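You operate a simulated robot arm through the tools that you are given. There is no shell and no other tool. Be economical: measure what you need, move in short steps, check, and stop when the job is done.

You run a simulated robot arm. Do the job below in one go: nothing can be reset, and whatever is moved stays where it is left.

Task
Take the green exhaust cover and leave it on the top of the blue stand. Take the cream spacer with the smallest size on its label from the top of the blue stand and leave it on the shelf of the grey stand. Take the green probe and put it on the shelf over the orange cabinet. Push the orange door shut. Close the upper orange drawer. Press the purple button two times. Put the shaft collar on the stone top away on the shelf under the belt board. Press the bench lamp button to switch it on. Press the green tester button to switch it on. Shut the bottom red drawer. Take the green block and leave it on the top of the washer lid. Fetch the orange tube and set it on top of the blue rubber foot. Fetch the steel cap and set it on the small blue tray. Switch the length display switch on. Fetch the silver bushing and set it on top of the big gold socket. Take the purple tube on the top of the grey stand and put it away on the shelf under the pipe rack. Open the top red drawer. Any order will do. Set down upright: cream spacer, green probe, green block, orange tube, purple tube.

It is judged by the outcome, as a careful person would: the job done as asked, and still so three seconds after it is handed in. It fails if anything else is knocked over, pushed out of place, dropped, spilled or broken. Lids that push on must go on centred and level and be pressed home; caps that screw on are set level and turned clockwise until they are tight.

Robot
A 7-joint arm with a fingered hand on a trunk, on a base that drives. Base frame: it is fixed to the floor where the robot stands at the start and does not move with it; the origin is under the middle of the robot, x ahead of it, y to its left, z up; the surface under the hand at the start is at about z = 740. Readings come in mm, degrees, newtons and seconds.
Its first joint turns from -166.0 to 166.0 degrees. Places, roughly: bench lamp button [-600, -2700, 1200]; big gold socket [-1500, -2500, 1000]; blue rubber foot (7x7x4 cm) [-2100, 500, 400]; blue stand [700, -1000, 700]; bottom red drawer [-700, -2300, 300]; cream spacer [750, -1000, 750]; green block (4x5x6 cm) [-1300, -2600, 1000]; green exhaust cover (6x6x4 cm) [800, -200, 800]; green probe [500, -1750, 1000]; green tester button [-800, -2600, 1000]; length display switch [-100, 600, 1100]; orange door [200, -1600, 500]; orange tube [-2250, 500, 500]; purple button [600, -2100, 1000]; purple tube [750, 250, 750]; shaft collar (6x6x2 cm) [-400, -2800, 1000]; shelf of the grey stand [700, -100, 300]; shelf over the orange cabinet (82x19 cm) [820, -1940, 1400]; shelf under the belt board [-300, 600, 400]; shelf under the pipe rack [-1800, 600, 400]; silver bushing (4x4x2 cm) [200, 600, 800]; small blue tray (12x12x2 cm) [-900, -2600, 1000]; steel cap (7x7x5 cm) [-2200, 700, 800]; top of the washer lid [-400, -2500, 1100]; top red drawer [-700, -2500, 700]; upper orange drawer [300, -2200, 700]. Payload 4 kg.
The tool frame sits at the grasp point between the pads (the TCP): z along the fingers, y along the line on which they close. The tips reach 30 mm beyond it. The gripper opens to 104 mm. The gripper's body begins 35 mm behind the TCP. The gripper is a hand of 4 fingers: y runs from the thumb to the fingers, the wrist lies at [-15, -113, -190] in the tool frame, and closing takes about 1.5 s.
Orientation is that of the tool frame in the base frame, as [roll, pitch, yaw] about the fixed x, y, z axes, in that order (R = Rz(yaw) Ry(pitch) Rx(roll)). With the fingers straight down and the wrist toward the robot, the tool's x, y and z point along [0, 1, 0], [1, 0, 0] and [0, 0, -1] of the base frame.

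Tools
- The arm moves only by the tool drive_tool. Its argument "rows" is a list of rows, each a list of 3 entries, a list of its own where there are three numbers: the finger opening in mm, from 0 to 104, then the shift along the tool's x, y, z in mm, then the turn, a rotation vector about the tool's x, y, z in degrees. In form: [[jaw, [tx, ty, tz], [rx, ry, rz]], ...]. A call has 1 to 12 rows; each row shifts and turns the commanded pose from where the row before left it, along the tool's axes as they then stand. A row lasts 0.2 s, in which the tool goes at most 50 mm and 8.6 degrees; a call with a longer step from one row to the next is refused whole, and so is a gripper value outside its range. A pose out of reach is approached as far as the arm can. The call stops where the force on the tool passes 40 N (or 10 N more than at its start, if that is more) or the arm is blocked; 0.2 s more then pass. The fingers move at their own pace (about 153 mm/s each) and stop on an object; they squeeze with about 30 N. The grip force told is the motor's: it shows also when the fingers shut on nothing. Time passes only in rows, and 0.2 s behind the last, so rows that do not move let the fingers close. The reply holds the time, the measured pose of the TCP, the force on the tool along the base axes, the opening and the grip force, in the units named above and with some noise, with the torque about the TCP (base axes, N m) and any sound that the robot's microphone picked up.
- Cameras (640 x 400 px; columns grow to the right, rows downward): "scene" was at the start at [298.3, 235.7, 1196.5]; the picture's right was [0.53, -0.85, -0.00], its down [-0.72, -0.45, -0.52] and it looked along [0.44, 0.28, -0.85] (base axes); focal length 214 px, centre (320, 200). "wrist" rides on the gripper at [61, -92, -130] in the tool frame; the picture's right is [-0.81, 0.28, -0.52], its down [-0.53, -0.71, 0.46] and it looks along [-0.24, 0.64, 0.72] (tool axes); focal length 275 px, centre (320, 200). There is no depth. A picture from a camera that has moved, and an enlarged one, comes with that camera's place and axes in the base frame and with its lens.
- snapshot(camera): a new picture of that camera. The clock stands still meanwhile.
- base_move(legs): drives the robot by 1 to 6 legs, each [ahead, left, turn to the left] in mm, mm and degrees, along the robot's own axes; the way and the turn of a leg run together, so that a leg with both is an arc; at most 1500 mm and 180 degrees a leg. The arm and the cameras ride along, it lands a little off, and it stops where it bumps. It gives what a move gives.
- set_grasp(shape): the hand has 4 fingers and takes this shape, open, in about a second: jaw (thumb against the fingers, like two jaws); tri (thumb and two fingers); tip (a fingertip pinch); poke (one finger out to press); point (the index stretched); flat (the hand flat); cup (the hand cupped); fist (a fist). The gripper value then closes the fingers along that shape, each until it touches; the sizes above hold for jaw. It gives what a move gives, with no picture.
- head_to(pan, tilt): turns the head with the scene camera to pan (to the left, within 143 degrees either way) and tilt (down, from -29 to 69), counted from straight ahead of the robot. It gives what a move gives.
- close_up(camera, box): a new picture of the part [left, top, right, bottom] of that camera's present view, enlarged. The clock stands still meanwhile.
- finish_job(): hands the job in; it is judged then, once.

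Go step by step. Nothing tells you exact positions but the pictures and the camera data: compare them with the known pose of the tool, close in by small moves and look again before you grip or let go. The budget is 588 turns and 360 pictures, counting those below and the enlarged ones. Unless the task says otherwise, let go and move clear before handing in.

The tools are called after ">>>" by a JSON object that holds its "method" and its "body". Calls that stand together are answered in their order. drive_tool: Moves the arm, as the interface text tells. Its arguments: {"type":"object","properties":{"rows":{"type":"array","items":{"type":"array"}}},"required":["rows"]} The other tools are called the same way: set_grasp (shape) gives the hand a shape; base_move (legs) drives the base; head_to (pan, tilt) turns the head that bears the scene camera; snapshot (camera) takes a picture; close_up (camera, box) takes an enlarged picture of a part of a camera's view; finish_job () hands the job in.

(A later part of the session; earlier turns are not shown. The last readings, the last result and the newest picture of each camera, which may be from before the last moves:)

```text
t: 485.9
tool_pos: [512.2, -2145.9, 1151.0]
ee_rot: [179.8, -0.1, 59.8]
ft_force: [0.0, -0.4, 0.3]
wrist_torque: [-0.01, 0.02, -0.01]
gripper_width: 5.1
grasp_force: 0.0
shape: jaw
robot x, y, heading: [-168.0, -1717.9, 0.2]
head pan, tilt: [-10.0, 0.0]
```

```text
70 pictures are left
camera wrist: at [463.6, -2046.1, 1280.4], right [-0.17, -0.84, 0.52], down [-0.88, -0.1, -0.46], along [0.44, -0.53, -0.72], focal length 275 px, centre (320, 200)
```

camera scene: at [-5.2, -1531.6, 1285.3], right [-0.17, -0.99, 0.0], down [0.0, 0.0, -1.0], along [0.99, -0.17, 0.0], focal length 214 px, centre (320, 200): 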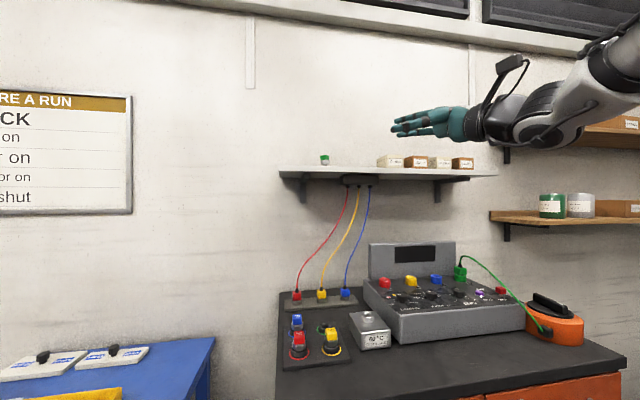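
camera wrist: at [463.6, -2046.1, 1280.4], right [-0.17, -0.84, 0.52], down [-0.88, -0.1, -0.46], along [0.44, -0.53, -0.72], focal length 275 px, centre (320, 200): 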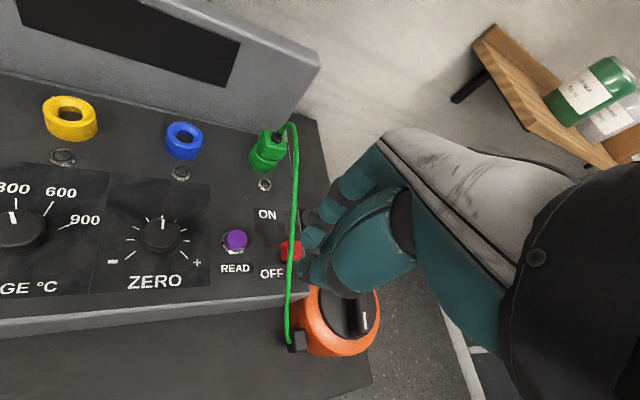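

The purple READ button is at about (583,-2141). I'll rotate the hand a bit so the fingers stack clear of the OFF switch and cable, then move above it.

>>> {"method": "drive_tool", "body": {"rows": [[0, [0, 0, 0], [0, 0, 7.5]], [0, [0, 0, 0], [0, 0, 7.5]], [0, [0, 0, 0], [0, 0, 7.5]], [0, [0, 0, 0], [0, 0, 7.3]], [0, [32, 15.5, 20], [0, 0, 0]], [0, [32, 15.5, 20], [0, 0, 0]], [0, [0, 0, 45], [0, 0, 0]]]}}

>>> {"method": "close_up", "body": {"camera": "wrist", "box": [200, 150, 440, 300]}}

>>> {"method": "head_to", "body": {"pan": -25, "tilt": 20}}

>>> {"method": "close_up", "body": {"camera": "scene", "box": [320, 120, 480, 240]}}

```text
t: 487.5
tool_pos: [584.7, -2141.1, 1067.1]
ee_rot: [179.9, -0.1, 30.0]
ft_force: [-0.6, 0.1, -0.4]
wrist_torque: [0.01, -0.03, 0.02]
gripper_width: 0.0
grasp_force: 30.1
shape: jaw
robot x, y, heading: [-169.4, -1717.3, 0.1]
head pan, tilt: [-10.0, 0.0]
```

```text
2.67 times, centred on (320, 225) of wrist
camera zoom: at [591.0, -2030.0, 1196.0], right [-0.57, -0.64, 0.51], down [-0.82, 0.35, -0.46], along [0.11, -0.68, -0.72], focal length 734 px, centre (320, 133)
```

zoom: 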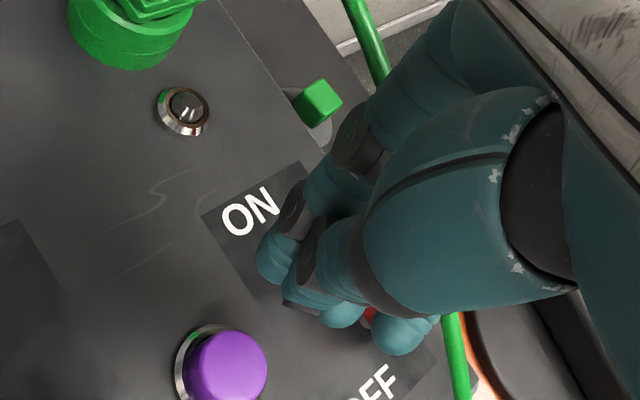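

```text
t: 488.4
tool_pos: [584.8, -2140.7, 1064.9]
ee_rot: [-179.9, -0.3, 30.0]
ft_force: [-0.6, -0.6, 0.5]
wrist_torque: [0.01, 0.02, -0.01]
gripper_width: 0.0
grasp_force: 30.3
shape: jaw
robot x, y, heading: [-167.4, -1718.4, 0.5]
head pan, tilt: [-25.0, 20.0]
```

```text
3.33 times, centred on (400, 180) of scene
camera zoom: at [157.1, -1554.6, 1253.1], right [-0.42, -0.91, 0.0], down [-0.31, 0.14, -0.94], along [0.85, -0.39, -0.34], focal length 715 px, centre (53, 267)
```

zoom: 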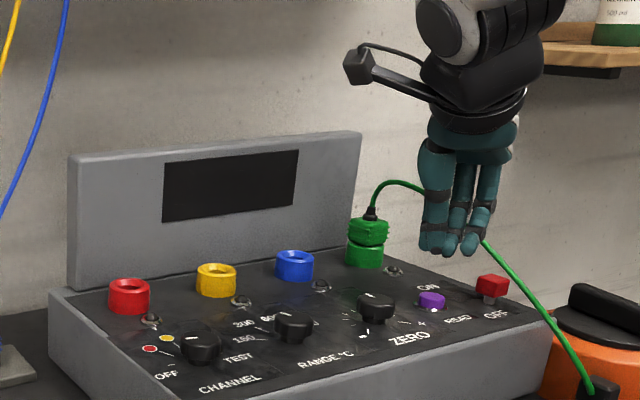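

>>> {"method": "drive_tool", "body": {"rows": [[0, [-5.7, -10.2, 0], [0, 0, 0]], [0, [0, 0, 25], [0, 0, 0]], [0, [0, 0, 0], [0, 0, 0]]]}}

>>> {"method": "close_up", "body": {"camera": "wrist", "box": [200, 170, 440, 320]}}

>>> {"method": "close_up", "body": {"camera": "scene", "box": [390, 160, 470, 220]}}

```text
t: 489.2
tool_pos: [572.9, -2134.2, 1040.2]
ee_rot: [-179.9, -0.2, 30.0]
ft_force: [0.3, 0.5, 0.0]
wrist_torque: [-0.01, 0.0, 0.01]
gripper_width: 0.1
grasp_force: 30.2
shape: jaw
robot x, y, heading: [-166.5, -1713.2, 0.3]
head pan, tilt: [-25.0, 20.0]
```

```text
2.67 times, centred on (320, 245) of wrist
camera zoom: at [581.5, -2023.6, 1171.2], right [-0.57, -0.64, 0.51], down [-0.82, 0.35, -0.46], along [0.11, -0.68, -0.72], focal length 734 px, centre (320, 80)
```

zoom: 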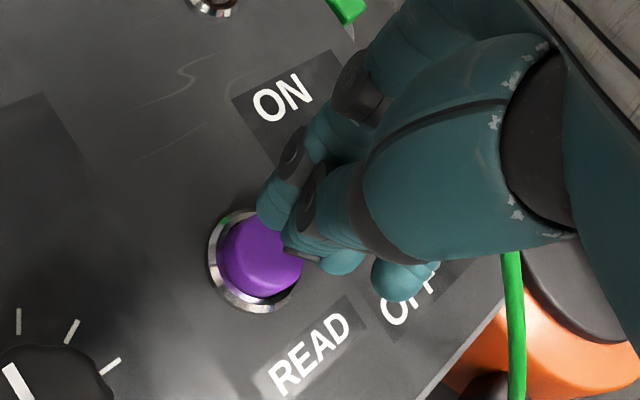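

```text
6.67 times, centred on (430, 190) of scene
camera zoom: at [157.1, -1554.6, 1253.0], right [-0.42, -0.91, 0.0], down [-0.31, 0.14, -0.94], along [0.85, -0.39, -0.34], focal length 1430 px, centre (-413, 267)
```

zoom: 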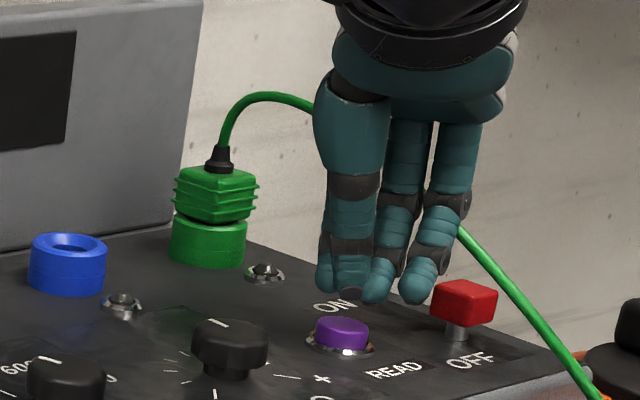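

>>> {"method": "drive_tool", "body": {"rows": [[0, [5.9, -8.2, 0], [0, 0, 0]], [0, [0, 0, 9], [0, 0, 0]], [0, [0, 0, 0], [0, 0, 0]]]}}

>>> {"method": "close_up", "body": {"camera": "scene", "box": [390, 160, 470, 220]}}

>>> {"method": "close_up", "body": {"camera": "wrist", "box": [200, 170, 440, 320]}}

```text
t: 490.0
tool_pos: [576.2, -2124.4, 1030.3]
ee_rot: [-179.9, -0.2, 29.9]
ft_force: [0.1, 0.6, 0.1]
wrist_torque: [0.01, 0.0, -0.01]
gripper_width: 0.0
grasp_force: 30.0
shape: jaw
robot x, y, heading: [-167.6, -1714.2, 0.2]
head pan, tilt: [-25.0, 20.0]
```

```text
6.67 times, centred on (430, 190) of scene
camera zoom: at [157.0, -1554.6, 1253.0], right [-0.42, -0.91, 0.0], down [-0.31, 0.14, -0.94], along [0.85, -0.39, -0.34], focal length 1430 px, centre (-413, 267)
```

zoom: 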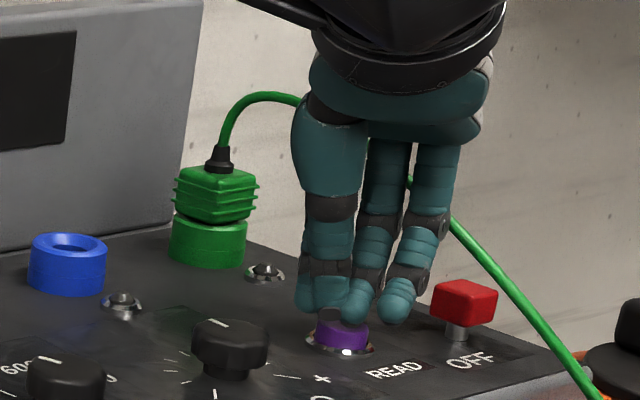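

```text
2.67 times, centred on (320, 245) of wrist
camera zoom: at [582.6, -2013.4, 1162.3], right [-0.57, -0.64, 0.51], down [-0.82, 0.35, -0.46], along [0.11, -0.68, -0.73], focal length 734 px, centre (320, 80)
```

zoom: 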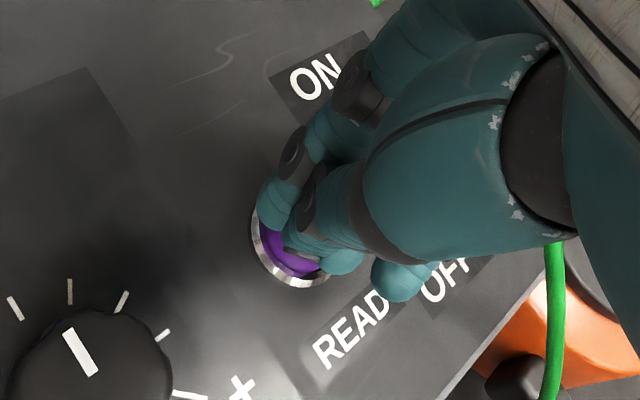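

Directly above the button. First press.

>>> {"method": "drive_tool", "body": {"rows": [[0, [0, 0, 3], [0, 0, 0]], [0, [0, 0, 3], [0, 0, 0]], [0, [0, 0, 2], [0, 0, 0]]]}}

```text
t: 490.8
tool_pos: [575.8, -2124.7, 1023.6]
ee_rot: [180.0, -0.1, 30.0]
ft_force: [0.1, -0.4, 2.0]
wrist_torque: [0.01, 0.01, -0.01]
gripper_width: 0.0
grasp_force: 30.0
shape: jaw
robot x, y, heading: [-168.2, -1715.8, 0.3]
head pan, tilt: [-25.0, 20.0]
heard: click
```

First click. I'll lift fully clear, then press again by the same amount.

>>> {"method": "drive_tool", "body": {"rows": [[0, [0, 0, -10], [0, 0, 0]], [0, [0, 0, -5], [0, 0, 0]], [0, [0, 0, 0], [0, 0, 0]], [0, [0, 0, 0], [0, 0, 0]]]}}

>>> {"method": "drive_tool", "body": {"rows": [[0, [0, 0, 7], [0, 0, 0]], [0, [0, 0, 3], [0, 0, 0]], [0, [0, 0, 3], [0, 0, 0]], [0, [0, 0, 2], [0, 0, 0]]]}}

```text
t: 491.8
tool_pos: [575.7, -2124.2, 1039.5]
ee_rot: [-180.0, -0.2, 30.0]
ft_force: [-0.5, -1.1, -0.4]
wrist_torque: [-0.01, 0.03, 0.03]
gripper_width: 0.0
grasp_force: 30.4
shape: jaw
robot x, y, heading: [-169.2, -1717.1, 0.4]
head pan, tilt: [-25.0, 20.0]
```

```text
t: 492.8
tool_pos: [573.9, -2125.9, 1024.0]
ee_rot: [179.9, -0.1, 30.1]
ft_force: [-0.6, 1.4, 2.1]
wrist_torque: [0.01, 0.02, 0.02]
gripper_width: 0.0
grasp_force: 30.6
shape: jaw
robot x, y, heading: [-169.9, -1719.5, 0.2]
head pan, tilt: [-25.0, 20.0]
heard: click
```

Both presses registered. I'll lift, bring the arm back in front, and turn to fetch the shaft collar behind the washer.

>>> {"method": "drive_tool", "body": {"rows": [[0, [0, 0, -20], [0, 0, 0]], [10, [0, 0, -45], [0, 0, 0]], [30, [0, 0, -45], [0, 0, 0]], [60, [0, 0, -45], [0, 0, 0]], [80, [0, 0, -45], [0, 0, 0]], [80, [26.6, -35.8, 0], [0, 0, 0]], [80, [26.6, -35.8, 0], [0, 0, 0]], [80, [26.6, -35.8, 0], [0, 0, 0]], [80, [26.6, -35.8, 0], [0, 0, 0]], [80, [26.6, -35.8, 0], [0, 0, 0]], [80, [26.6, -35.8, 0], [0, 0, 0]], [80, [26.6, -35.8, 0], [0, 0, 0]]]}}

>>> {"method": "drive_tool", "body": {"rows": [[80, [0, 0, -8], [0, 0, -7.5]], [80, [0, 0, -8], [0, 0, -7.5]], [80, [0, 0, -8], [0, 0, -7.5]], [80, [0, 0, -8], [0, 0, -7.5]], [80, [0, 0, -8], [0, 0, -7.5]], [80, [0, 0, -8], [0, 0, -7.5]], [80, [0, 0, 0], [0, 0, -7.5]], [80, [0, 0, 0], [0, 0, -7.4]]]}}

>>> {"method": "base_move", "body": {"legs": [[-60, 0, 0], [0, 0, -90]]}}

```text
t: 495.4
tool_pos: [609.7, -1815.6, 1224.7]
ee_rot: [179.8, -0.2, 29.9]
ft_force: [0.7, -0.1, 0.6]
wrist_torque: [0.04, 0.02, 0.01]
gripper_width: 80.0
grasp_force: 0.1
shape: jaw
robot x, y, heading: [-167.6, -1715.7, 0.4]
head pan, tilt: [-25.0, 20.0]
```

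```text
t: 497.2
tool_pos: [610.1, -1813.9, 1273.5]
ee_rot: [179.8, -0.1, 90.0]
ft_force: [-0.2, -0.2, 0.4]
wrist_torque: [0.01, 0.02, 0.0]
gripper_width: 79.9
grasp_force: 0.0
shape: jaw
robot x, y, heading: [-167.7, -1716.7, 0.4]
head pan, tilt: [-25.0, 20.0]
```

```text
t: 501.1
tool_pos: [-73.3, -2499.3, 1273.6]
ee_rot: [179.8, -0.1, 17.8]
ft_force: [-0.2, 1.0, 0.3]
wrist_torque: [0.02, 0.0, 0.0]
gripper_width: 80.1
grasp_force: 0.0
shape: jaw
robot x, y, heading: [-213.4, -1730.9, -72.1]
head pan, tilt: [-25.0, 20.0]
stopped in leg 2: the robot was blocked; the commanded pose is now the measured one
```

The open red drawer's side blocked the turn. I'll turn back a little, shift left (east), finish the turn there, and go in between the drawer and the cabinet.

>>> {"method": "base_move", "body": {"legs": [[0, 0, 12], [-7, 250, 0], [0, 0, -30]]}}

>>> {"method": "head_to", "body": {"pan": -30, "tilt": 40}}

>>> {"method": "snapshot", "body": {"camera": "scene"}}

```text
t: 503.6
tool_pos: [240.2, -2343.1, 1273.8]
ee_rot: [179.7, -0.1, 28.0]
ft_force: [-0.3, 0.0, -0.1]
wrist_torque: [-0.01, 0.01, 0.02]
gripper_width: 79.8
grasp_force: 0.0
shape: jaw
robot x, y, heading: [-37.4, -1611.9, -61.1]
head pan, tilt: [-25.0, 20.0]
stopped in leg 2: the robot was blocked; the commanded pose is now the measured one
```

```text
t: 504.4
tool_pos: [239.4, -2344.1, 1275.0]
ee_rot: [179.6, -0.1, 28.0]
ft_force: [0.3, -0.3, 0.6]
wrist_torque: [0.0, 0.0, -0.02]
gripper_width: 79.7
grasp_force: 0.2
shape: jaw
robot x, y, heading: [-40.6, -1616.6, -61.7]
head pan, tilt: [-30.0, 40.0]
```

```text
63 pictures are left
camera scene: at [249.0, -1813.3, 1221.7], right [-1.0, 0.03, 0.0], down [0.02, 0.64, -0.77], along [-0.02, -0.77, -0.64], focal length 214 px, centre (320, 200)
```

scene: 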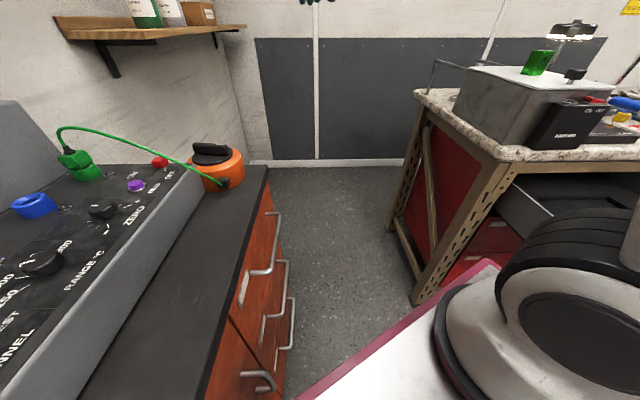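

>>> {"method": "base_move", "body": {"legs": [[0, -20, 0], [0, 0, -29], [300, 0, 0]]}}

>>> {"method": "snapshot", "body": {"camera": "wrist"}}

```text
t: 508.3
tool_pos: [-171.0, -2695.1, 1274.4]
ee_rot: [179.5, -0.1, -1.1]
ft_force: [0.3, 0.2, -0.3]
wrist_torque: [0.01, -0.02, 0.02]
gripper_width: 79.8
grasp_force: 0.0
shape: jaw
robot x, y, heading: [-58.3, -1917.6, -90.4]
head pan, tilt: [-30.0, 40.0]
```

```text
62 pictures are left
camera wrist: at [-108.4, -2602.4, 1403.8], right [-0.82, -0.26, 0.52], down [-0.52, 0.72, -0.46], along [-0.25, -0.65, -0.72], focal length 275 px, centre (320, 200)
```

wrist: 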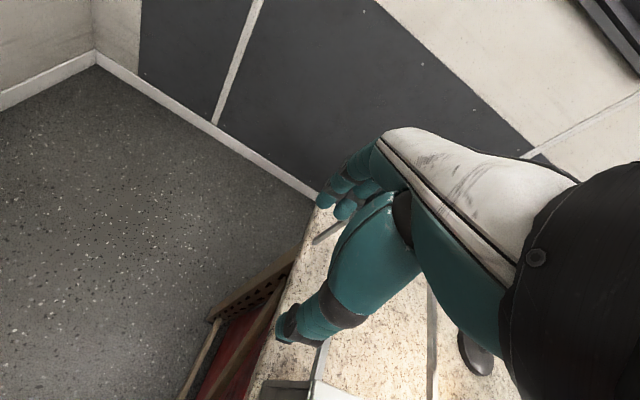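

>>> {"method": "drive_tool", "body": {"rows": [[90, [-39, 10, 0], [0, 0, 0]], [90, [-39, 10, 0], [0, 0, 0]], [90, [-39, 10, 0], [0, 0, 0]], [90, [-39, 10, 0], [0, 0, 0]], [90, [-30, 10, 0], [0.5, 0, -1]], [90, [0, 0, 45], [0, 0, 0]]]}}

>>> {"method": "snapshot", "body": {"camera": "wrist"}}

```text
t: 509.7
tool_pos: [-358.8, -2742.0, 1228.8]
ee_rot: [-179.9, -0.1, -0.1]
ft_force: [0.2, 0.7, 0.2]
wrist_torque: [-0.03, -0.02, -0.03]
gripper_width: 89.9
grasp_force: 0.1
shape: jaw
robot x, y, heading: [-55.3, -1920.3, -90.8]
head pan, tilt: [-30.0, 40.0]
```

```text
61 pictures are left
camera wrist: at [-296.7, -2649.2, 1359.0], right [-0.81, -0.27, 0.52], down [-0.53, 0.71, -0.46], along [-0.24, -0.64, -0.73], focal length 275 px, centre (320, 200)
```

wrist: 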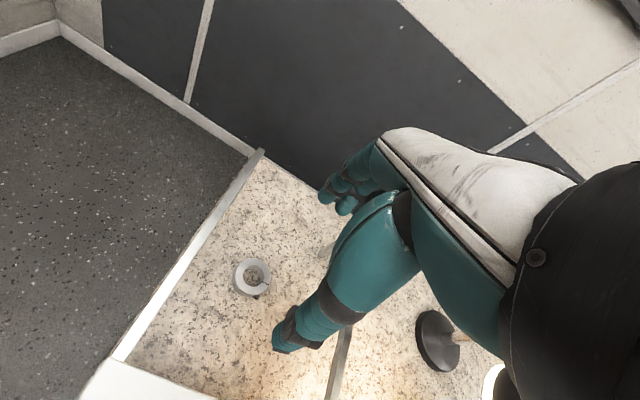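

The collar is at about (-368,-2797), between two washer rails. I'll use a 45° hand yaw so the camera and wrist clear the rails.

>>> {"method": "drive_tool", "body": {"rows": [[90, [0, 0, 0], [0, 0, -7.5]], [90, [0, 0, 0], [0, 0, -7.5]], [90, [0, 0, 0], [0, 0, -7.5]], [90, [0, 0, 0], [0, 0, -7.5]], [90, [0, 0, 0], [0, 0, -7.5]], [90, [0, 0, 0], [0, 0, -7.5]], [90, [-32, 32, 20], [0, 0, 0]], [90, [0, 0, 45], [0, 0, 0]], [90, [0, 0, 20], [0, 0, 0]]]}}

>>> {"method": "snapshot", "body": {"camera": "wrist"}}

```text
t: 511.7
tool_pos: [-357.4, -2786.1, 1143.2]
ee_rot: [-180.0, -0.1, 44.9]
ft_force: [0.1, -1.0, 0.0]
wrist_torque: [0.0, -0.02, 0.0]
gripper_width: 90.0
grasp_force: 0.0
shape: jaw
robot x, y, heading: [-60.7, -1919.4, -90.4]
head pan, tilt: [-30.0, 40.0]
```

```text
60 pictures are left
camera wrist: at [-378.9, -2677.4, 1273.5], right [-0.38, -0.77, 0.52], down [-0.88, 0.13, -0.46], along [0.28, -0.63, -0.72], focal length 275 px, centre (320, 200)
```

wrist: 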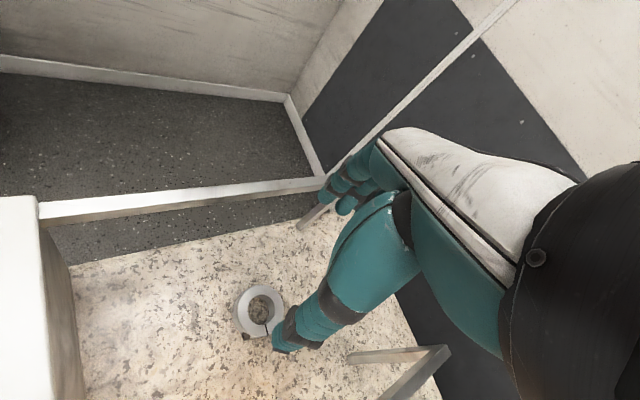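

>>> {"method": "drive_tool", "body": {"rows": [[84, [-5, -5, 20], [0, 0, 0]], [84, [0, 0, 40], [0, 0, 0]], [84, [0, 0, 40], [0, 0, 0]], [84, [0, 0, 15], [0, 0, 0]]]}}

>>> {"method": "snapshot", "body": {"camera": "wrist"}}

```text
t: 512.7
tool_pos: [-364.3, -2786.8, 1028.5]
ee_rot: [-180.0, -0.1, 44.9]
ft_force: [0.0, -0.2, 0.1]
wrist_torque: [-0.02, 0.01, 0.05]
gripper_width: 84.1
grasp_force: 0.1
shape: jaw
robot x, y, heading: [-55.4, -1920.9, -90.5]
head pan, tilt: [-30.0, 40.0]
```

```text
59 pictures are left
camera wrist: at [-385.9, -2676.9, 1159.3], right [-0.38, -0.77, 0.52], down [-0.88, 0.13, -0.46], along [0.28, -0.63, -0.72], focal length 275 px, centre (320, 200)
```

wrist: 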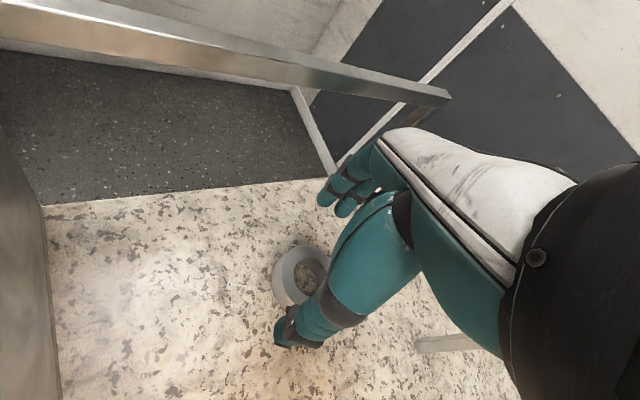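

>>> {"method": "drive_tool", "body": {"rows": [[84, [4, 0, 20], [0, 0, 0]], [84, [0, 0, 15], [0, 0, 0]], [84, [0, 0, 4], [0, 0, 0]], [60, [0, 0, 0], [0, 0, 0]], [30, [0, 0, 0], [0, 0, 0]], [30, [0, 0, 0], [0, 0, 0]], [30, [0, 0, 0], [0, 0, 0]], [30, [0, 0, 0], [0, 0, 0]], [30, [0, 0, 0], [0, 0, 0]]]}}

>>> {"method": "drive_tool", "body": {"rows": [[30, [0, 0, -10], [0, 0, 0]], [30, [0, 0, -30], [0, 0, 0]], [30, [0, 0, -40], [0, 0, 0]], [30, [0, 0, -40], [0, 0, 0]], [30, [0, 0, -45], [0, 0, 0]], [30, [0, 0, -45], [0, 0, 0]]]}}

>>> {"method": "close_up", "body": {"camera": "wrist", "box": [200, 180, 440, 330]}}

```text
t: 514.7
tool_pos: [-361.5, -2783.4, 989.9]
ee_rot: [-180.0, -0.1, 44.9]
ft_force: [0.6, 0.5, 1.0]
wrist_torque: [-0.01, -0.03, -0.02]
gripper_width: 5.8
grasp_force: 29.8
shape: jaw
robot x, y, heading: [-59.2, -1921.0, -90.5]
head pan, tilt: [-30.0, 40.0]
```

```text
t: 516.1
tool_pos: [-364.1, -2783.9, 1200.8]
ee_rot: [-179.9, -0.1, 45.0]
ft_force: [-0.8, -0.6, -0.3]
wrist_torque: [-0.01, 0.02, 0.0]
gripper_width: 5.6
grasp_force: 29.3
shape: jaw
robot x, y, heading: [-62.3, -1920.9, -90.9]
head pan, tilt: [-30.0, 40.0]
```

```text
2.67 times, centred on (320, 255) of wrist
camera zoom: at [-384.6, -2674.9, 1330.6], right [-0.38, -0.77, 0.51], down [-0.88, 0.13, -0.46], along [0.28, -0.63, -0.73], focal length 734 px, centre (320, 53)
```

zoom: 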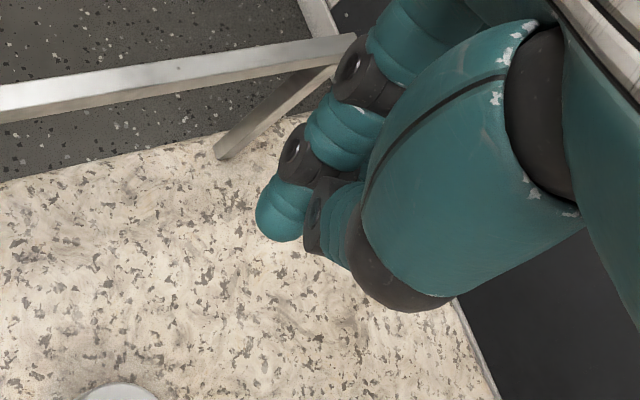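

The collar slipped out a little to the side. I'll re-centre it closer to the index/thumb line and go slightly lower.

>>> {"method": "drive_tool", "body": {"rows": [[60, [-24.7, -16.3, 20], [0, 0, 0]], [84, [0, 0, 45], [0, 0, 0]], [84, [0, 0, 45], [0, 0, 0]], [84, [0, 0, 45], [0, 0, 0]], [84, [0, 0, 17], [0, 0, 0]]]}}

>>> {"method": "snapshot", "body": {"camera": "wrist"}}

```text
t: 517.3
tool_pos: [-390.8, -2788.9, 1028.0]
ee_rot: [180.0, -0.2, 44.8]
ft_force: [-0.1, 1.0, 0.9]
wrist_torque: [-0.01, 0.04, -0.02]
gripper_width: 83.8
grasp_force: 0.1
shape: jaw
robot x, y, heading: [-60.0, -1919.9, -90.7]
head pan, tilt: [-30.0, 40.0]
```

```text
57 pictures are left
camera wrist: at [-411.9, -2679.7, 1158.2], right [-0.38, -0.77, 0.52], down [-0.88, 0.13, -0.46], along [0.28, -0.63, -0.72], focal length 275 px, centre (320, 200)
```

wrist: 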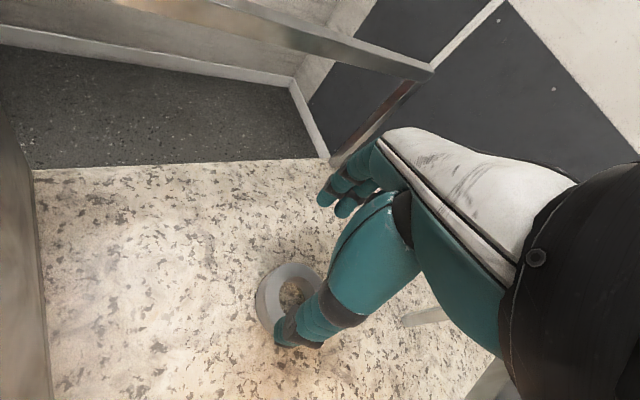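

>>> {"method": "drive_tool", "body": {"rows": [[84, [-3, -18.7, 0], [0, 0, 0]], [84, [0, 0, 25], [0, 0, 0]], [84, [0, 0, 13], [0, 0, 0]], [84, [0, 0, 3], [0, 0, 0]]]}}

>>> {"method": "snapshot", "body": {"camera": "wrist"}}

```text
t: 518.0
tool_pos: [-406.3, -2782.4, 1006.7]
ee_rot: [179.6, 0.7, 45.1]
ft_force: [2.1, -2.0, 13.1]
wrist_torque: [0.47, 0.87, 0.09]
gripper_width: 83.9
grasp_force: 0.0
shape: jaw
robot x, y, heading: [-61.9, -1917.3, -90.6]
head pan, tilt: [-30.0, 40.0]
stopped in row 3: the force on the tool passed its limit at 56 N (the readings are from after the stop); the commanded pose is now the measured one
```

```text
56 pictures are left
camera wrist: at [-427.0, -2670.8, 1135.2], right [-0.38, -0.76, 0.53], down [-0.88, 0.12, -0.45], along [0.28, -0.64, -0.72], focal length 275 px, centre (320, 200)
```

wrist: 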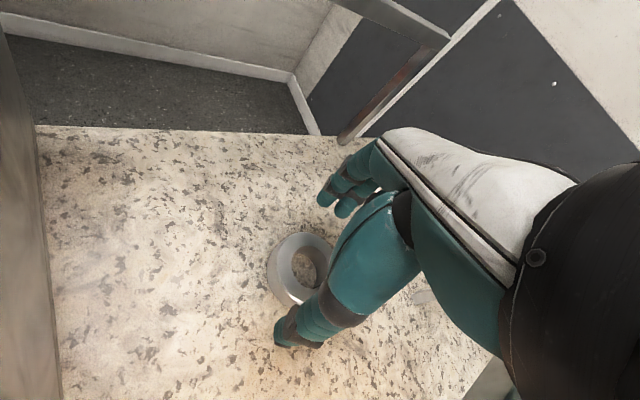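

The palm touched the right rail. With the collar here, yaw 0 fits between the rails, so I'll raise, rotate back, and come down again.

>>> {"method": "drive_tool", "body": {"rows": [[84, [0, 0, -30], [0.4, 0.7, 0]], [84, [0, 0, -20], [0, 0, 7.5]], [84, [0, 0, 0], [0, 0, 7.5]], [84, [0, 0, 0], [0, 0, 7.5]], [84, [0, 0, 0], [0, 0, 7.5]], [84, [0, 0, 0], [0, 0, 7.5]], [84, [0, 0, 0], [0, 0, 7.5]], [84, [0, -6, 20], [0, 0, 0]]]}}

>>> {"method": "snapshot", "body": {"camera": "wrist"}}

```text
t: 519.9
tool_pos: [-407.4, -2776.2, 1035.9]
ee_rot: [-179.9, 0.0, -0.1]
ft_force: [0.3, -0.2, -0.2]
wrist_torque: [0.01, 0.0, -0.06]
gripper_width: 83.8
grasp_force: 0.0
shape: jaw
robot x, y, heading: [-57.6, -1920.9, -90.7]
head pan, tilt: [-30.0, 40.0]
```

```text
55 pictures are left
camera wrist: at [-344.7, -2682.8, 1165.5], right [-0.81, -0.27, 0.52], down [-0.53, 0.72, -0.45], along [-0.25, -0.64, -0.73], focal length 275 px, centre (320, 200)
```

wrist: 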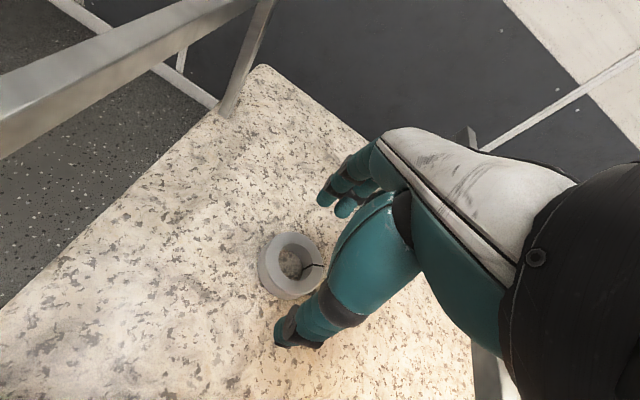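

>>> {"method": "drive_tool", "body": {"rows": [[84, [4, 3, 25], [0, 0, 0]], [84, [0, 0, 18], [0, 0, 0]], [84, [0, 0, 5], [0, 0, 0]], [84, [0, 0, 2], [0, 0, 0]]]}}

>>> {"method": "drive_tool", "body": {"rows": [[70, [0, 0, 0], [0, 0, 0]], [55, [0, 0, 0], [0, 0, 0]], [40, [0, 0, 0], [0, 0, 0]], [30, [0, 0, 0], [0, 0, 0]], [30, [0, 0, 0], [0, 0, 0]], [30, [0, 0, 0], [0, 0, 0]], [30, [0, 0, 0], [0, 0, 0]]]}}

>>> {"method": "snapshot", "body": {"camera": "wrist"}}

```text
t: 520.9
tool_pos: [-403.6, -2778.1, 986.0]
ee_rot: [-179.9, 0.0, -0.1]
ft_force: [-0.3, -0.2, -0.2]
wrist_torque: [0.0, 0.0, 0.0]
gripper_width: 83.9
grasp_force: 0.0
shape: jaw
robot x, y, heading: [-58.4, -1922.0, -90.6]
head pan, tilt: [-30.0, 40.0]
```

```text
t: 522.5
tool_pos: [-403.3, -2778.6, 985.2]
ee_rot: [-179.8, 0.0, -0.2]
ft_force: [0.1, 0.3, 0.5]
wrist_torque: [0.04, -0.03, -0.03]
gripper_width: 42.9
grasp_force: 29.9
shape: jaw
robot x, y, heading: [-57.8, -1917.9, -90.5]
head pan, tilt: [-30.0, 40.0]
```

```text
54 pictures are left
camera wrist: at [-341.3, -2685.4, 1115.1], right [-0.81, -0.28, 0.52], down [-0.53, 0.72, -0.45], along [-0.25, -0.64, -0.73], focal length 275 px, centre (320, 200)
```

wrist: 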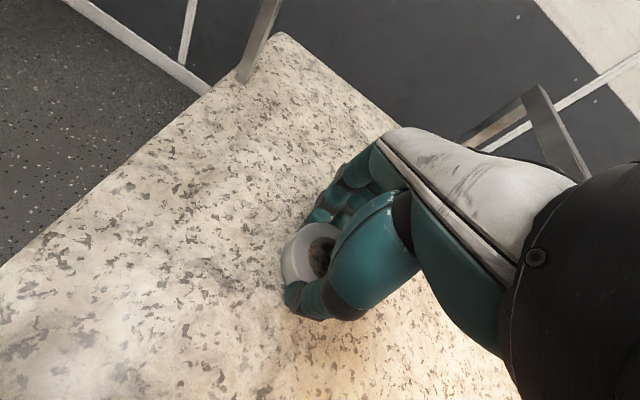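

Gripped the collar. Lifting straight up between the rails.

>>> {"method": "drive_tool", "body": {"rows": [[30, [0, 0, -10], [0, 0, 0]], [30, [0, 0, -30], [0, 0, 0]], [30, [0, 0, -45], [0, 0, 0]], [30, [0, 0, -45], [0, 0, 0]], [30, [0, 0, -45], [0, 0, 0]], [30, [0, 0, -45], [0, 0, 0]], [30, [10, -30, -35], [0, 0, 0]], [30, [10, -40, 0], [0, 0, 0]]]}}

>>> {"method": "snapshot", "body": {"camera": "wrist"}}

```text
t: 524.2
tool_pos: [-382.1, -2707.9, 1240.3]
ee_rot: [-179.9, 0.0, 0.0]
ft_force: [0.1, -0.1, -0.9]
wrist_torque: [0.03, -0.03, 0.05]
gripper_width: 42.9
grasp_force: 29.8
shape: jaw
robot x, y, heading: [-59.8, -1918.8, -90.8]
head pan, tilt: [-30.0, 40.0]
```

```text
53 pictures are left
camera wrist: at [-320.7, -2616.7, 1369.6], right [-0.81, -0.28, 0.52], down [-0.53, 0.72, -0.45], along [-0.24, -0.64, -0.73], focal length 275 px, centre (320, 200)
```

wrist: 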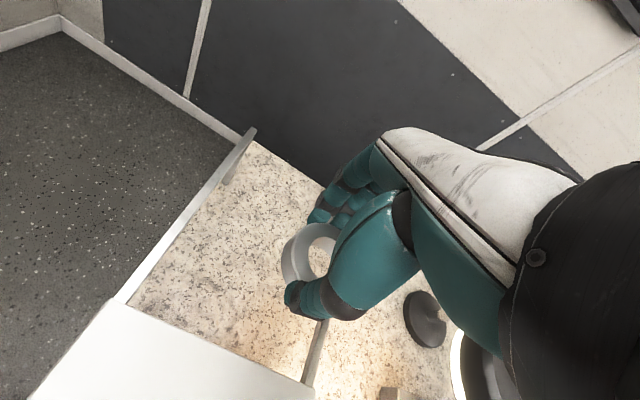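

The collar is held. I'll back out, move west, turn around, and drive to the belt-board bench.

>>> {"method": "base_move", "body": {"legs": [[-520, 0, 0], [0, -560, 0], [0, 0, -179], [700, 0, 0]]}}

>>> {"method": "head_to", "body": {"pan": 0, "tilt": 25}}

>>> {"method": "snapshot", "body": {"camera": "scene"}}

```text
t: 540.8
tool_pos: [-348.9, 111.5, 1239.8]
ee_rot: [-180.0, 0.2, -177.6]
ft_force: [0.4, 1.3, -1.4]
wrist_torque: [-0.02, 0.0, -0.03]
gripper_width: 41.7
grasp_force: 30.0
shape: jaw
robot x, y, heading: [-639.5, -689.8, 91.7]
head pan, tilt: [-30.0, 40.0]
```

```text
t: 541.8
tool_pos: [-349.0, 112.1, 1239.5]
ee_rot: [-179.9, -0.1, -177.5]
ft_force: [-0.1, 0.1, -0.4]
wrist_torque: [-0.01, -0.02, -0.02]
gripper_width: 41.5
grasp_force: 29.1
shape: jaw
robot x, y, heading: [-634.5, -688.9, 92.1]
head pan, tilt: [0.0, 25.0]
```

```text
52 pictures are left
camera scene: at [-847.4, -363.7, 1244.9], right [1.0, 0.03, 0.0], down [0.01, -0.42, -0.91], along [-0.03, 0.91, -0.42], focal length 214 px, centre (320, 200)
```

scene: 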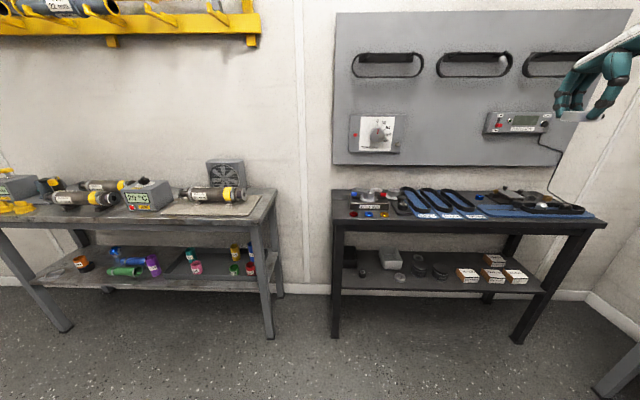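

The belt bench's shelf is at z≈397, with a free front spot at about (-290,472). I'll lower and extend the arm in open space first.

>>> {"method": "drive_tool", "body": {"rows": [[30, [19, 11.5, 44], [0, 0, -0.2]], [30, [19, 11.5, 44], [0, 0, -0.2]], [30, [19, 11.5, 44], [0, 0, -0.2]], [30, [19, 11.5, 44], [0, 0, -0.2]], [30, [19, 11.5, 44], [0, 0, -0.2]], [30, [19, 11.5, 44], [0, 0, -0.2]], [30, [19, 11.5, 44], [0, 0, -0.2]], [30, [19, 11.5, 44], [0, 0, -0.2]], [30, [19, 11.5, 44], [0, 0, -0.2]], [30, [19, 11.5, 44], [0, 0, -0.2]], [30, [19, 11.5, 44], [0, 0, -0.2]], [30, [19, 11.5, 44], [0, 0, -0.2]]]}}

>>> {"method": "drive_tool", "body": {"rows": [[30, [0, 0, 44], [0, 0, 0]], [30, [0, 0, 44], [0, 0, 0]], [30, [0, 0, 44], [0, 0, 0]], [30, [0, 0, 44], [0, 0, 0]]]}}

>>> {"method": "base_move", "body": {"legs": [[0, -285, -1.5], [130, 0, 0]]}}

>>> {"method": "snapshot", "body": {"camera": "wrist"}}

```text
t: 544.4
tool_pos: [-583.1, 235.7, 710.6]
ee_rot: [-179.9, 0.1, -175.4]
ft_force: [1.3, -0.1, 0.3]
wrist_torque: [-0.04, 0.04, 0.02]
gripper_width: 41.3
grasp_force: 29.5
shape: jaw
robot x, y, heading: [-637.6, -687.4, 91.9]
head pan, tilt: [0.0, 25.0]
```

```text
t: 545.4
tool_pos: [-583.3, 234.7, 536.4]
ee_rot: [-179.9, 0.0, -175.3]
ft_force: [0.4, -0.2, -0.6]
wrist_torque: [0.0, 0.01, 0.0]
gripper_width: 41.0
grasp_force: 30.3
shape: jaw
robot x, y, heading: [-639.4, -689.4, 91.7]
head pan, tilt: [0.0, 25.0]
```

```text
t: 548.2
tool_pos: [-277.4, 369.6, 535.6]
ee_rot: [-179.9, 0.0, -176.7]
ft_force: [-0.4, -0.3, 0.0]
wrist_torque: [0.02, 0.02, -0.02]
gripper_width: 40.8
grasp_force: 29.8
shape: jaw
robot x, y, heading: [-352.5, -548.7, 90.7]
head pan, tilt: [0.0, 25.0]
```

```text
51 pictures are left
camera wrist: at [-333.2, 275.9, 665.8], right [0.79, 0.32, 0.52], down [0.57, -0.68, -0.45], along [0.21, 0.66, -0.73], focal length 275 px, centre (320, 200)
```

wrist: 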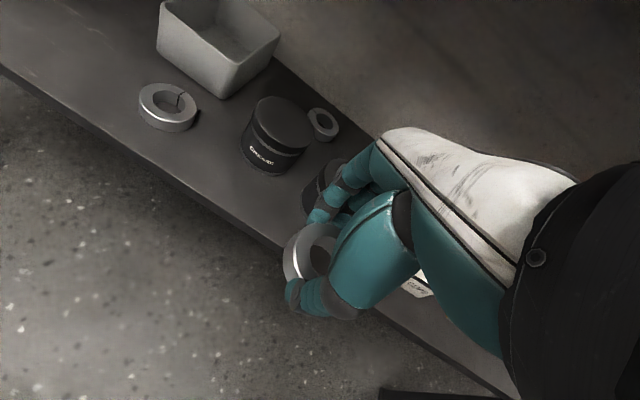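

Other collars are stored on this shelf. The clear front spot is further left, at about (-555,462). Sliding left and then in.

>>> {"method": "base_move", "body": {"legs": [[0, 276, 0]]}}

>>> {"method": "snapshot", "body": {"camera": "wrist"}}

```text
t: 550.2
tool_pos: [-554.7, 368.6, 535.9]
ee_rot: [-179.9, 0.0, -176.7]
ft_force: [0.1, -0.4, -1.5]
wrist_torque: [0.02, -0.01, 0.02]
gripper_width: 41.1
grasp_force: 29.7
shape: jaw
robot x, y, heading: [-629.4, -552.7, 90.7]
head pan, tilt: [0.0, 25.0]
```

```text
50 pictures are left
camera wrist: at [-609.9, 274.1, 665.8], right [0.79, 0.32, 0.52], down [0.57, -0.68, -0.45], along [0.21, 0.66, -0.73], focal length 275 px, centre (320, 200)
```

wrist: 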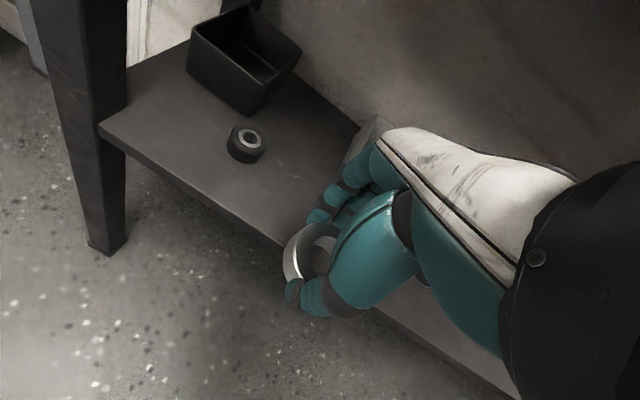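

>>> {"method": "base_move", "body": {"legs": [[97, 0, 0]]}}

>>> {"method": "drive_tool", "body": {"rows": [[30, [0, 0, 40], [0, 0, 0]], [30, [0, 0, 35], [0, 0, 0]], [30, [0, 0, 10], [0, 0, 0]], [30, [0, 0, 6], [0, 0, 0]]]}}

>>> {"method": "snapshot", "body": {"camera": "wrist"}}

```text
t: 551.3
tool_pos: [-555.1, 465.5, 534.7]
ee_rot: [-179.9, 0.0, -176.7]
ft_force: [0.0, 0.3, -1.4]
wrist_torque: [0.01, -0.04, -0.03]
gripper_width: 40.9
grasp_force: 29.9
shape: jaw
robot x, y, heading: [-629.7, -456.9, 90.6]
head pan, tilt: [0.0, 25.0]
```

```text
t: 552.3
tool_pos: [-553.5, 466.6, 445.3]
ee_rot: [-179.9, 0.0, -176.7]
ft_force: [0.0, -0.4, -0.3]
wrist_torque: [0.01, -0.01, 0.01]
gripper_width: 41.3
grasp_force: 30.3
shape: jaw
robot x, y, heading: [-630.9, -459.6, 90.5]
head pan, tilt: [0.0, 25.0]
```

```text
49 pictures are left
camera wrist: at [-610.2, 371.7, 575.4], right [0.79, 0.32, 0.52], down [0.57, -0.68, -0.45], along [0.21, 0.66, -0.73], focal length 275 px, centre (320, 200)
```

wrist: 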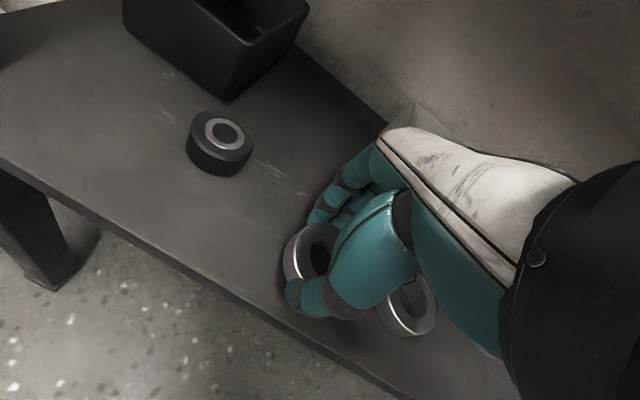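

>>> {"method": "drive_tool", "body": {"rows": [[30, [0, 0, 6], [0, 0, 0]], [30, [0, 0, 4], [0, 0, 0]], [30, [0, 0, 3], [0, 0, 0]]]}}

>>> {"method": "drive_tool", "body": {"rows": [[30, [0, 0, 3], [0, 0, 0]], [30, [0, 0, 2], [0, 0, 0]]]}}

```text
t: 553.1
tool_pos: [-554.1, 466.5, 435.2]
ee_rot: [-180.0, 0.0, -176.7]
ft_force: [-0.9, -4.0, 16.9]
wrist_torque: [-0.18, -0.04, 0.01]
gripper_width: 41.6
grasp_force: 30.0
shape: jaw
robot x, y, heading: [-632.6, -455.4, 90.5]
head pan, tilt: [0.0, 25.0]
```

```text
t: 553.7
tool_pos: [-555.6, 469.4, 432.4]
ee_rot: [179.6, 0.0, -176.7]
ft_force: [-0.5, -5.5, 20.9]
wrist_torque: [-0.22, -0.04, -0.01]
gripper_width: 43.4
grasp_force: 29.9
shape: jaw
robot x, y, heading: [-628.6, -455.5, 90.4]
head pan, tilt: [0.0, 25.0]
stopped in row 2: the force on the tool passed its limit at 41 N (the readings are from after the stop); the commanded pose is now the measured one
```

Contact. Raising a hair, releasing, then rising.

>>> {"method": "drive_tool", "body": {"rows": [[30, [0, 0, -2], [0, 0, 0]], [55, [0, 0, 0], [0, 0, 0]], [70, [0, 0, 0], [0, 0, 0]], [84, [0, 0, 0], [0, 0, 0]], [84, [0, 0, 0], [0, 0, 0]], [84, [0, 0, -20], [0, 0, 0]], [84, [0, 0, -30], [0, 0, 0]]]}}

>>> {"method": "snapshot", "body": {"camera": "wrist"}}

```text
t: 555.3
tool_pos: [-555.7, 468.7, 482.1]
ee_rot: [179.9, 0.1, -176.7]
ft_force: [-0.1, -0.3, -0.2]
wrist_torque: [0.0, 0.01, 0.02]
gripper_width: 83.7
grasp_force: 0.0
shape: jaw
robot x, y, heading: [-634.7, -453.2, 90.1]
head pan, tilt: [0.0, 25.0]
```

```text
48 pictures are left
camera wrist: at [-610.9, 373.0, 612.0], right [0.79, 0.32, 0.52], down [0.57, -0.68, -0.46], along [0.21, 0.66, -0.72], focal length 275 px, centre (320, 200)
```

wrist: 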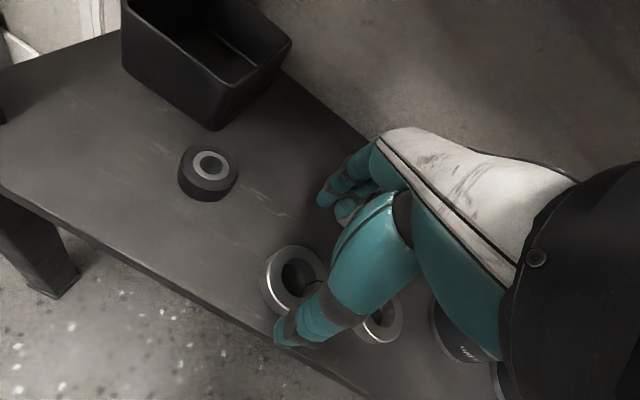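

The collar sits flat on the shelf. Backing out and preparing the hand (horizontal, closed) for the length display switch.

>>> {"method": "base_move", "body": {"legs": [[-240, 0, 0]]}}

>>> {"method": "drive_tool", "body": {"rows": [[60, [0, -8, -46], [0, 0, 0]], [40, [0, -8, -46], [0, 0, 0]], [20, [0, -8, -46], [0, 0, 0]], [5, [0, -8, -46], [0, 0, 0]], [5, [0, -8, -46], [0, 0, 0]], [5, [0, -8, -46], [0, 0, 0]], [5, [0, -8, -46], [0, 0, 0]], [5, [0, -8, -46], [0, 0, 0]], [5, [0, -8, -46], [0, 0, 0]], [5, [0, -8, -46], [0, 0, 0]], [5, [0, -8, -46], [0, 0, 0]], [5, [0, 0, -40], [0, 0, 0]]]}}

>>> {"method": "drive_tool", "body": {"rows": [[0, [0, 0, 0], [-7.5, 0, 0]], [0, [0, 0, 0], [-7.5, 0, 0]], [0, [0, 0, 0], [-7.5, 0, 0]], [0, [0, 0, 0], [-7.5, 0, 0]], [0, [0, 0, 0], [-7.5, 0, 0]], [0, [0, 0, 0], [-7.5, 0, 0]], [0, [0, 0, 0], [-7.5, 0, 0]], [0, [0, 0, 0], [-7.5, 0, 0]], [0, [0, 0, 0], [-7.5, 0, 0]], [0, [0, 0, 0], [-7.5, 0, 0]], [0, [0, 0, 0], [-7.5, 0, 0]], [0, [0, 0, 0], [-7.5, 0, 0]]]}}

>>> {"method": "base_move", "body": {"legs": [[0, -440, 0], [230, 0, 0]]}}

>>> {"method": "head_to", "body": {"pan": 0, "tilt": 10}}

>>> {"method": "snapshot", "body": {"camera": "scene"}}

>>> {"method": "snapshot", "body": {"camera": "wrist"}}

```text
t: 557.1
tool_pos: [-553.5, 225.7, 481.6]
ee_rot: [179.8, 0.0, -176.7]
ft_force: [0.1, -0.6, -1.5]
wrist_torque: [-0.02, 0.02, -0.02]
gripper_width: 83.7
grasp_force: 0.1
shape: jaw
robot x, y, heading: [-630.4, -697.4, 90.5]
head pan, tilt: [0.0, 25.0]
```

```text
t: 559.7
tool_pos: [-546.9, 136.4, 1029.1]
ee_rot: [180.0, 0.0, -176.7]
ft_force: [1.3, 0.1, 0.0]
wrist_torque: [-0.05, -0.02, -0.02]
gripper_width: 4.9
grasp_force: 0.0
shape: jaw
robot x, y, heading: [-630.5, -694.6, 90.3]
head pan, tilt: [0.0, 25.0]
```

```text
t: 562.3
tool_pos: [-552.9, 135.0, 1028.4]
ee_rot: [89.6, 0.0, -176.5]
ft_force: [-0.5, 0.7, 1.1]
wrist_torque: [0.01, 0.01, -0.07]
gripper_width: 0.0
grasp_force: 29.8
shape: jaw
out of reach, approached as far as the arm can: row 11
robot x, y, heading: [-628.6, -698.9, 90.6]
head pan, tilt: [0.0, 25.0]
```

```text
t: 566.3
tool_pos: [-111.6, 368.7, 1028.5]
ee_rot: [89.9, 0.0, -176.7]
ft_force: [-0.3, 0.4, 0.6]
wrist_torque: [0.03, 0.05, 0.02]
gripper_width: 0.1
grasp_force: 30.2
shape: jaw
robot x, y, heading: [-190.9, -465.0, 90.1]
head pan, tilt: [0.0, 25.0]
```

```text
t: 567.0
tool_pos: [-112.0, 368.4, 1027.5]
ee_rot: [89.8, 0.0, -176.7]
ft_force: [-0.1, 0.2, 0.0]
wrist_torque: [-0.01, 0.01, -0.02]
gripper_width: 0.0
grasp_force: 29.7
shape: jaw
robot x, y, heading: [-195.2, -465.0, 90.4]
head pan, tilt: [0.0, 10.0]
```

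```text
47 pictures are left
camera scene: at [-394.4, -133.5, 1269.2], right [1.0, 0.01, 0.0], down [0.0, -0.17, -0.98], along [-0.01, 0.98, -0.17], focal length 214 px, centre (320, 200)
```

scene: 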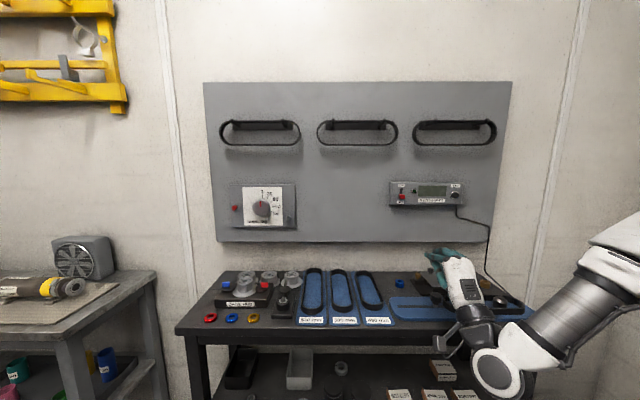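

```text
46 pictures are left
camera wrist: at [-165.2, 236.2, 935.1], right [0.84, -0.47, 0.27], down [0.51, 0.49, -0.71], along [0.2, 0.73, 0.65], focal length 275 px, centre (320, 200)
```

wrist: 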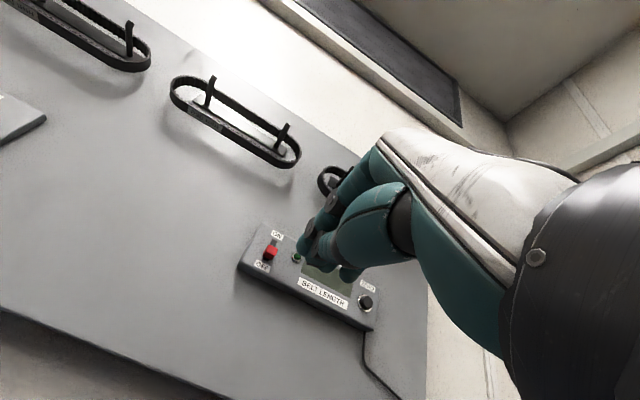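

The switch's red lever is at about (-104,632,1136), in the OFF (down) position. I'll come in below it.

>>> {"method": "drive_tool", "body": {"rows": [[0, [0, 32, 0], [0, 0, 0]], [0, [0, 32, 0], [0, 0, 0]]]}}

>>> {"method": "base_move", "body": {"legs": [[195, 0, 0]]}}

>>> {"method": "close_up", "body": {"camera": "wrist", "box": [180, 120, 420, 270]}}

>>> {"method": "close_up", "body": {"camera": "scene", "box": [370, 150, 550, 260]}}

```text
t: 567.6
tool_pos: [-111.4, 369.1, 1092.6]
ee_rot: [89.8, 0.0, -176.9]
ft_force: [0.0, 0.2, -0.6]
wrist_torque: [0.02, 0.01, -0.01]
gripper_width: 0.0
grasp_force: 29.6
shape: jaw
robot x, y, heading: [-192.8, -465.6, 90.3]
head pan, tilt: [0.0, 10.0]
```

```text
t: 569.2
tool_pos: [-111.5, 564.4, 1092.0]
ee_rot: [89.7, 0.1, -176.6]
ft_force: [0.0, -0.1, 0.1]
wrist_torque: [0.0, 0.01, 0.03]
gripper_width: 0.0
grasp_force: 30.3
shape: jaw
robot x, y, heading: [-195.5, -271.6, 90.4]
head pan, tilt: [0.0, 10.0]
```

```text
2.67 times, centred on (300, 195) of wrist
camera zoom: at [-165.8, 431.3, 999.0], right [0.84, -0.47, 0.27], down [0.51, 0.49, -0.71], along [0.2, 0.73, 0.65], focal length 734 px, centre (373, 213)
```

zoom: 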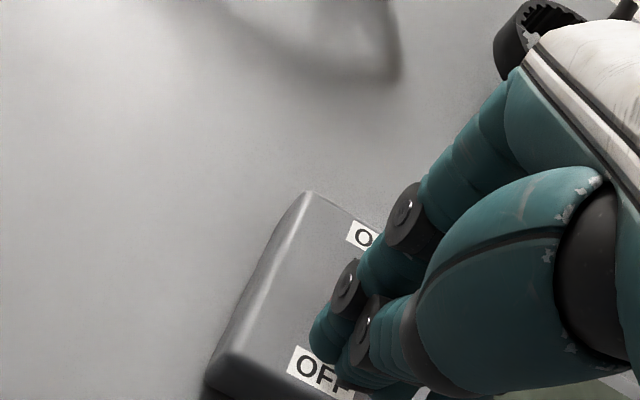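

```text
3.56 times, centred on (460, 205) of scene
camera zoom: at [-395.4, 61.3, 1269.3], right [1.0, 0.01, 0.0], down [0.0, -0.17, -0.98], along [-0.01, 0.98, -0.17], focal length 763 px, centre (-178, 182)
```

zoom: 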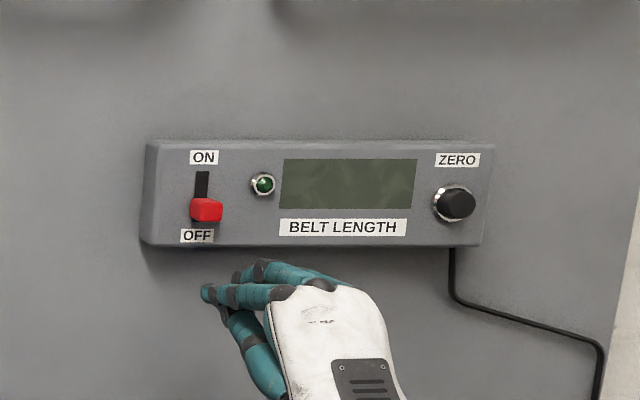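

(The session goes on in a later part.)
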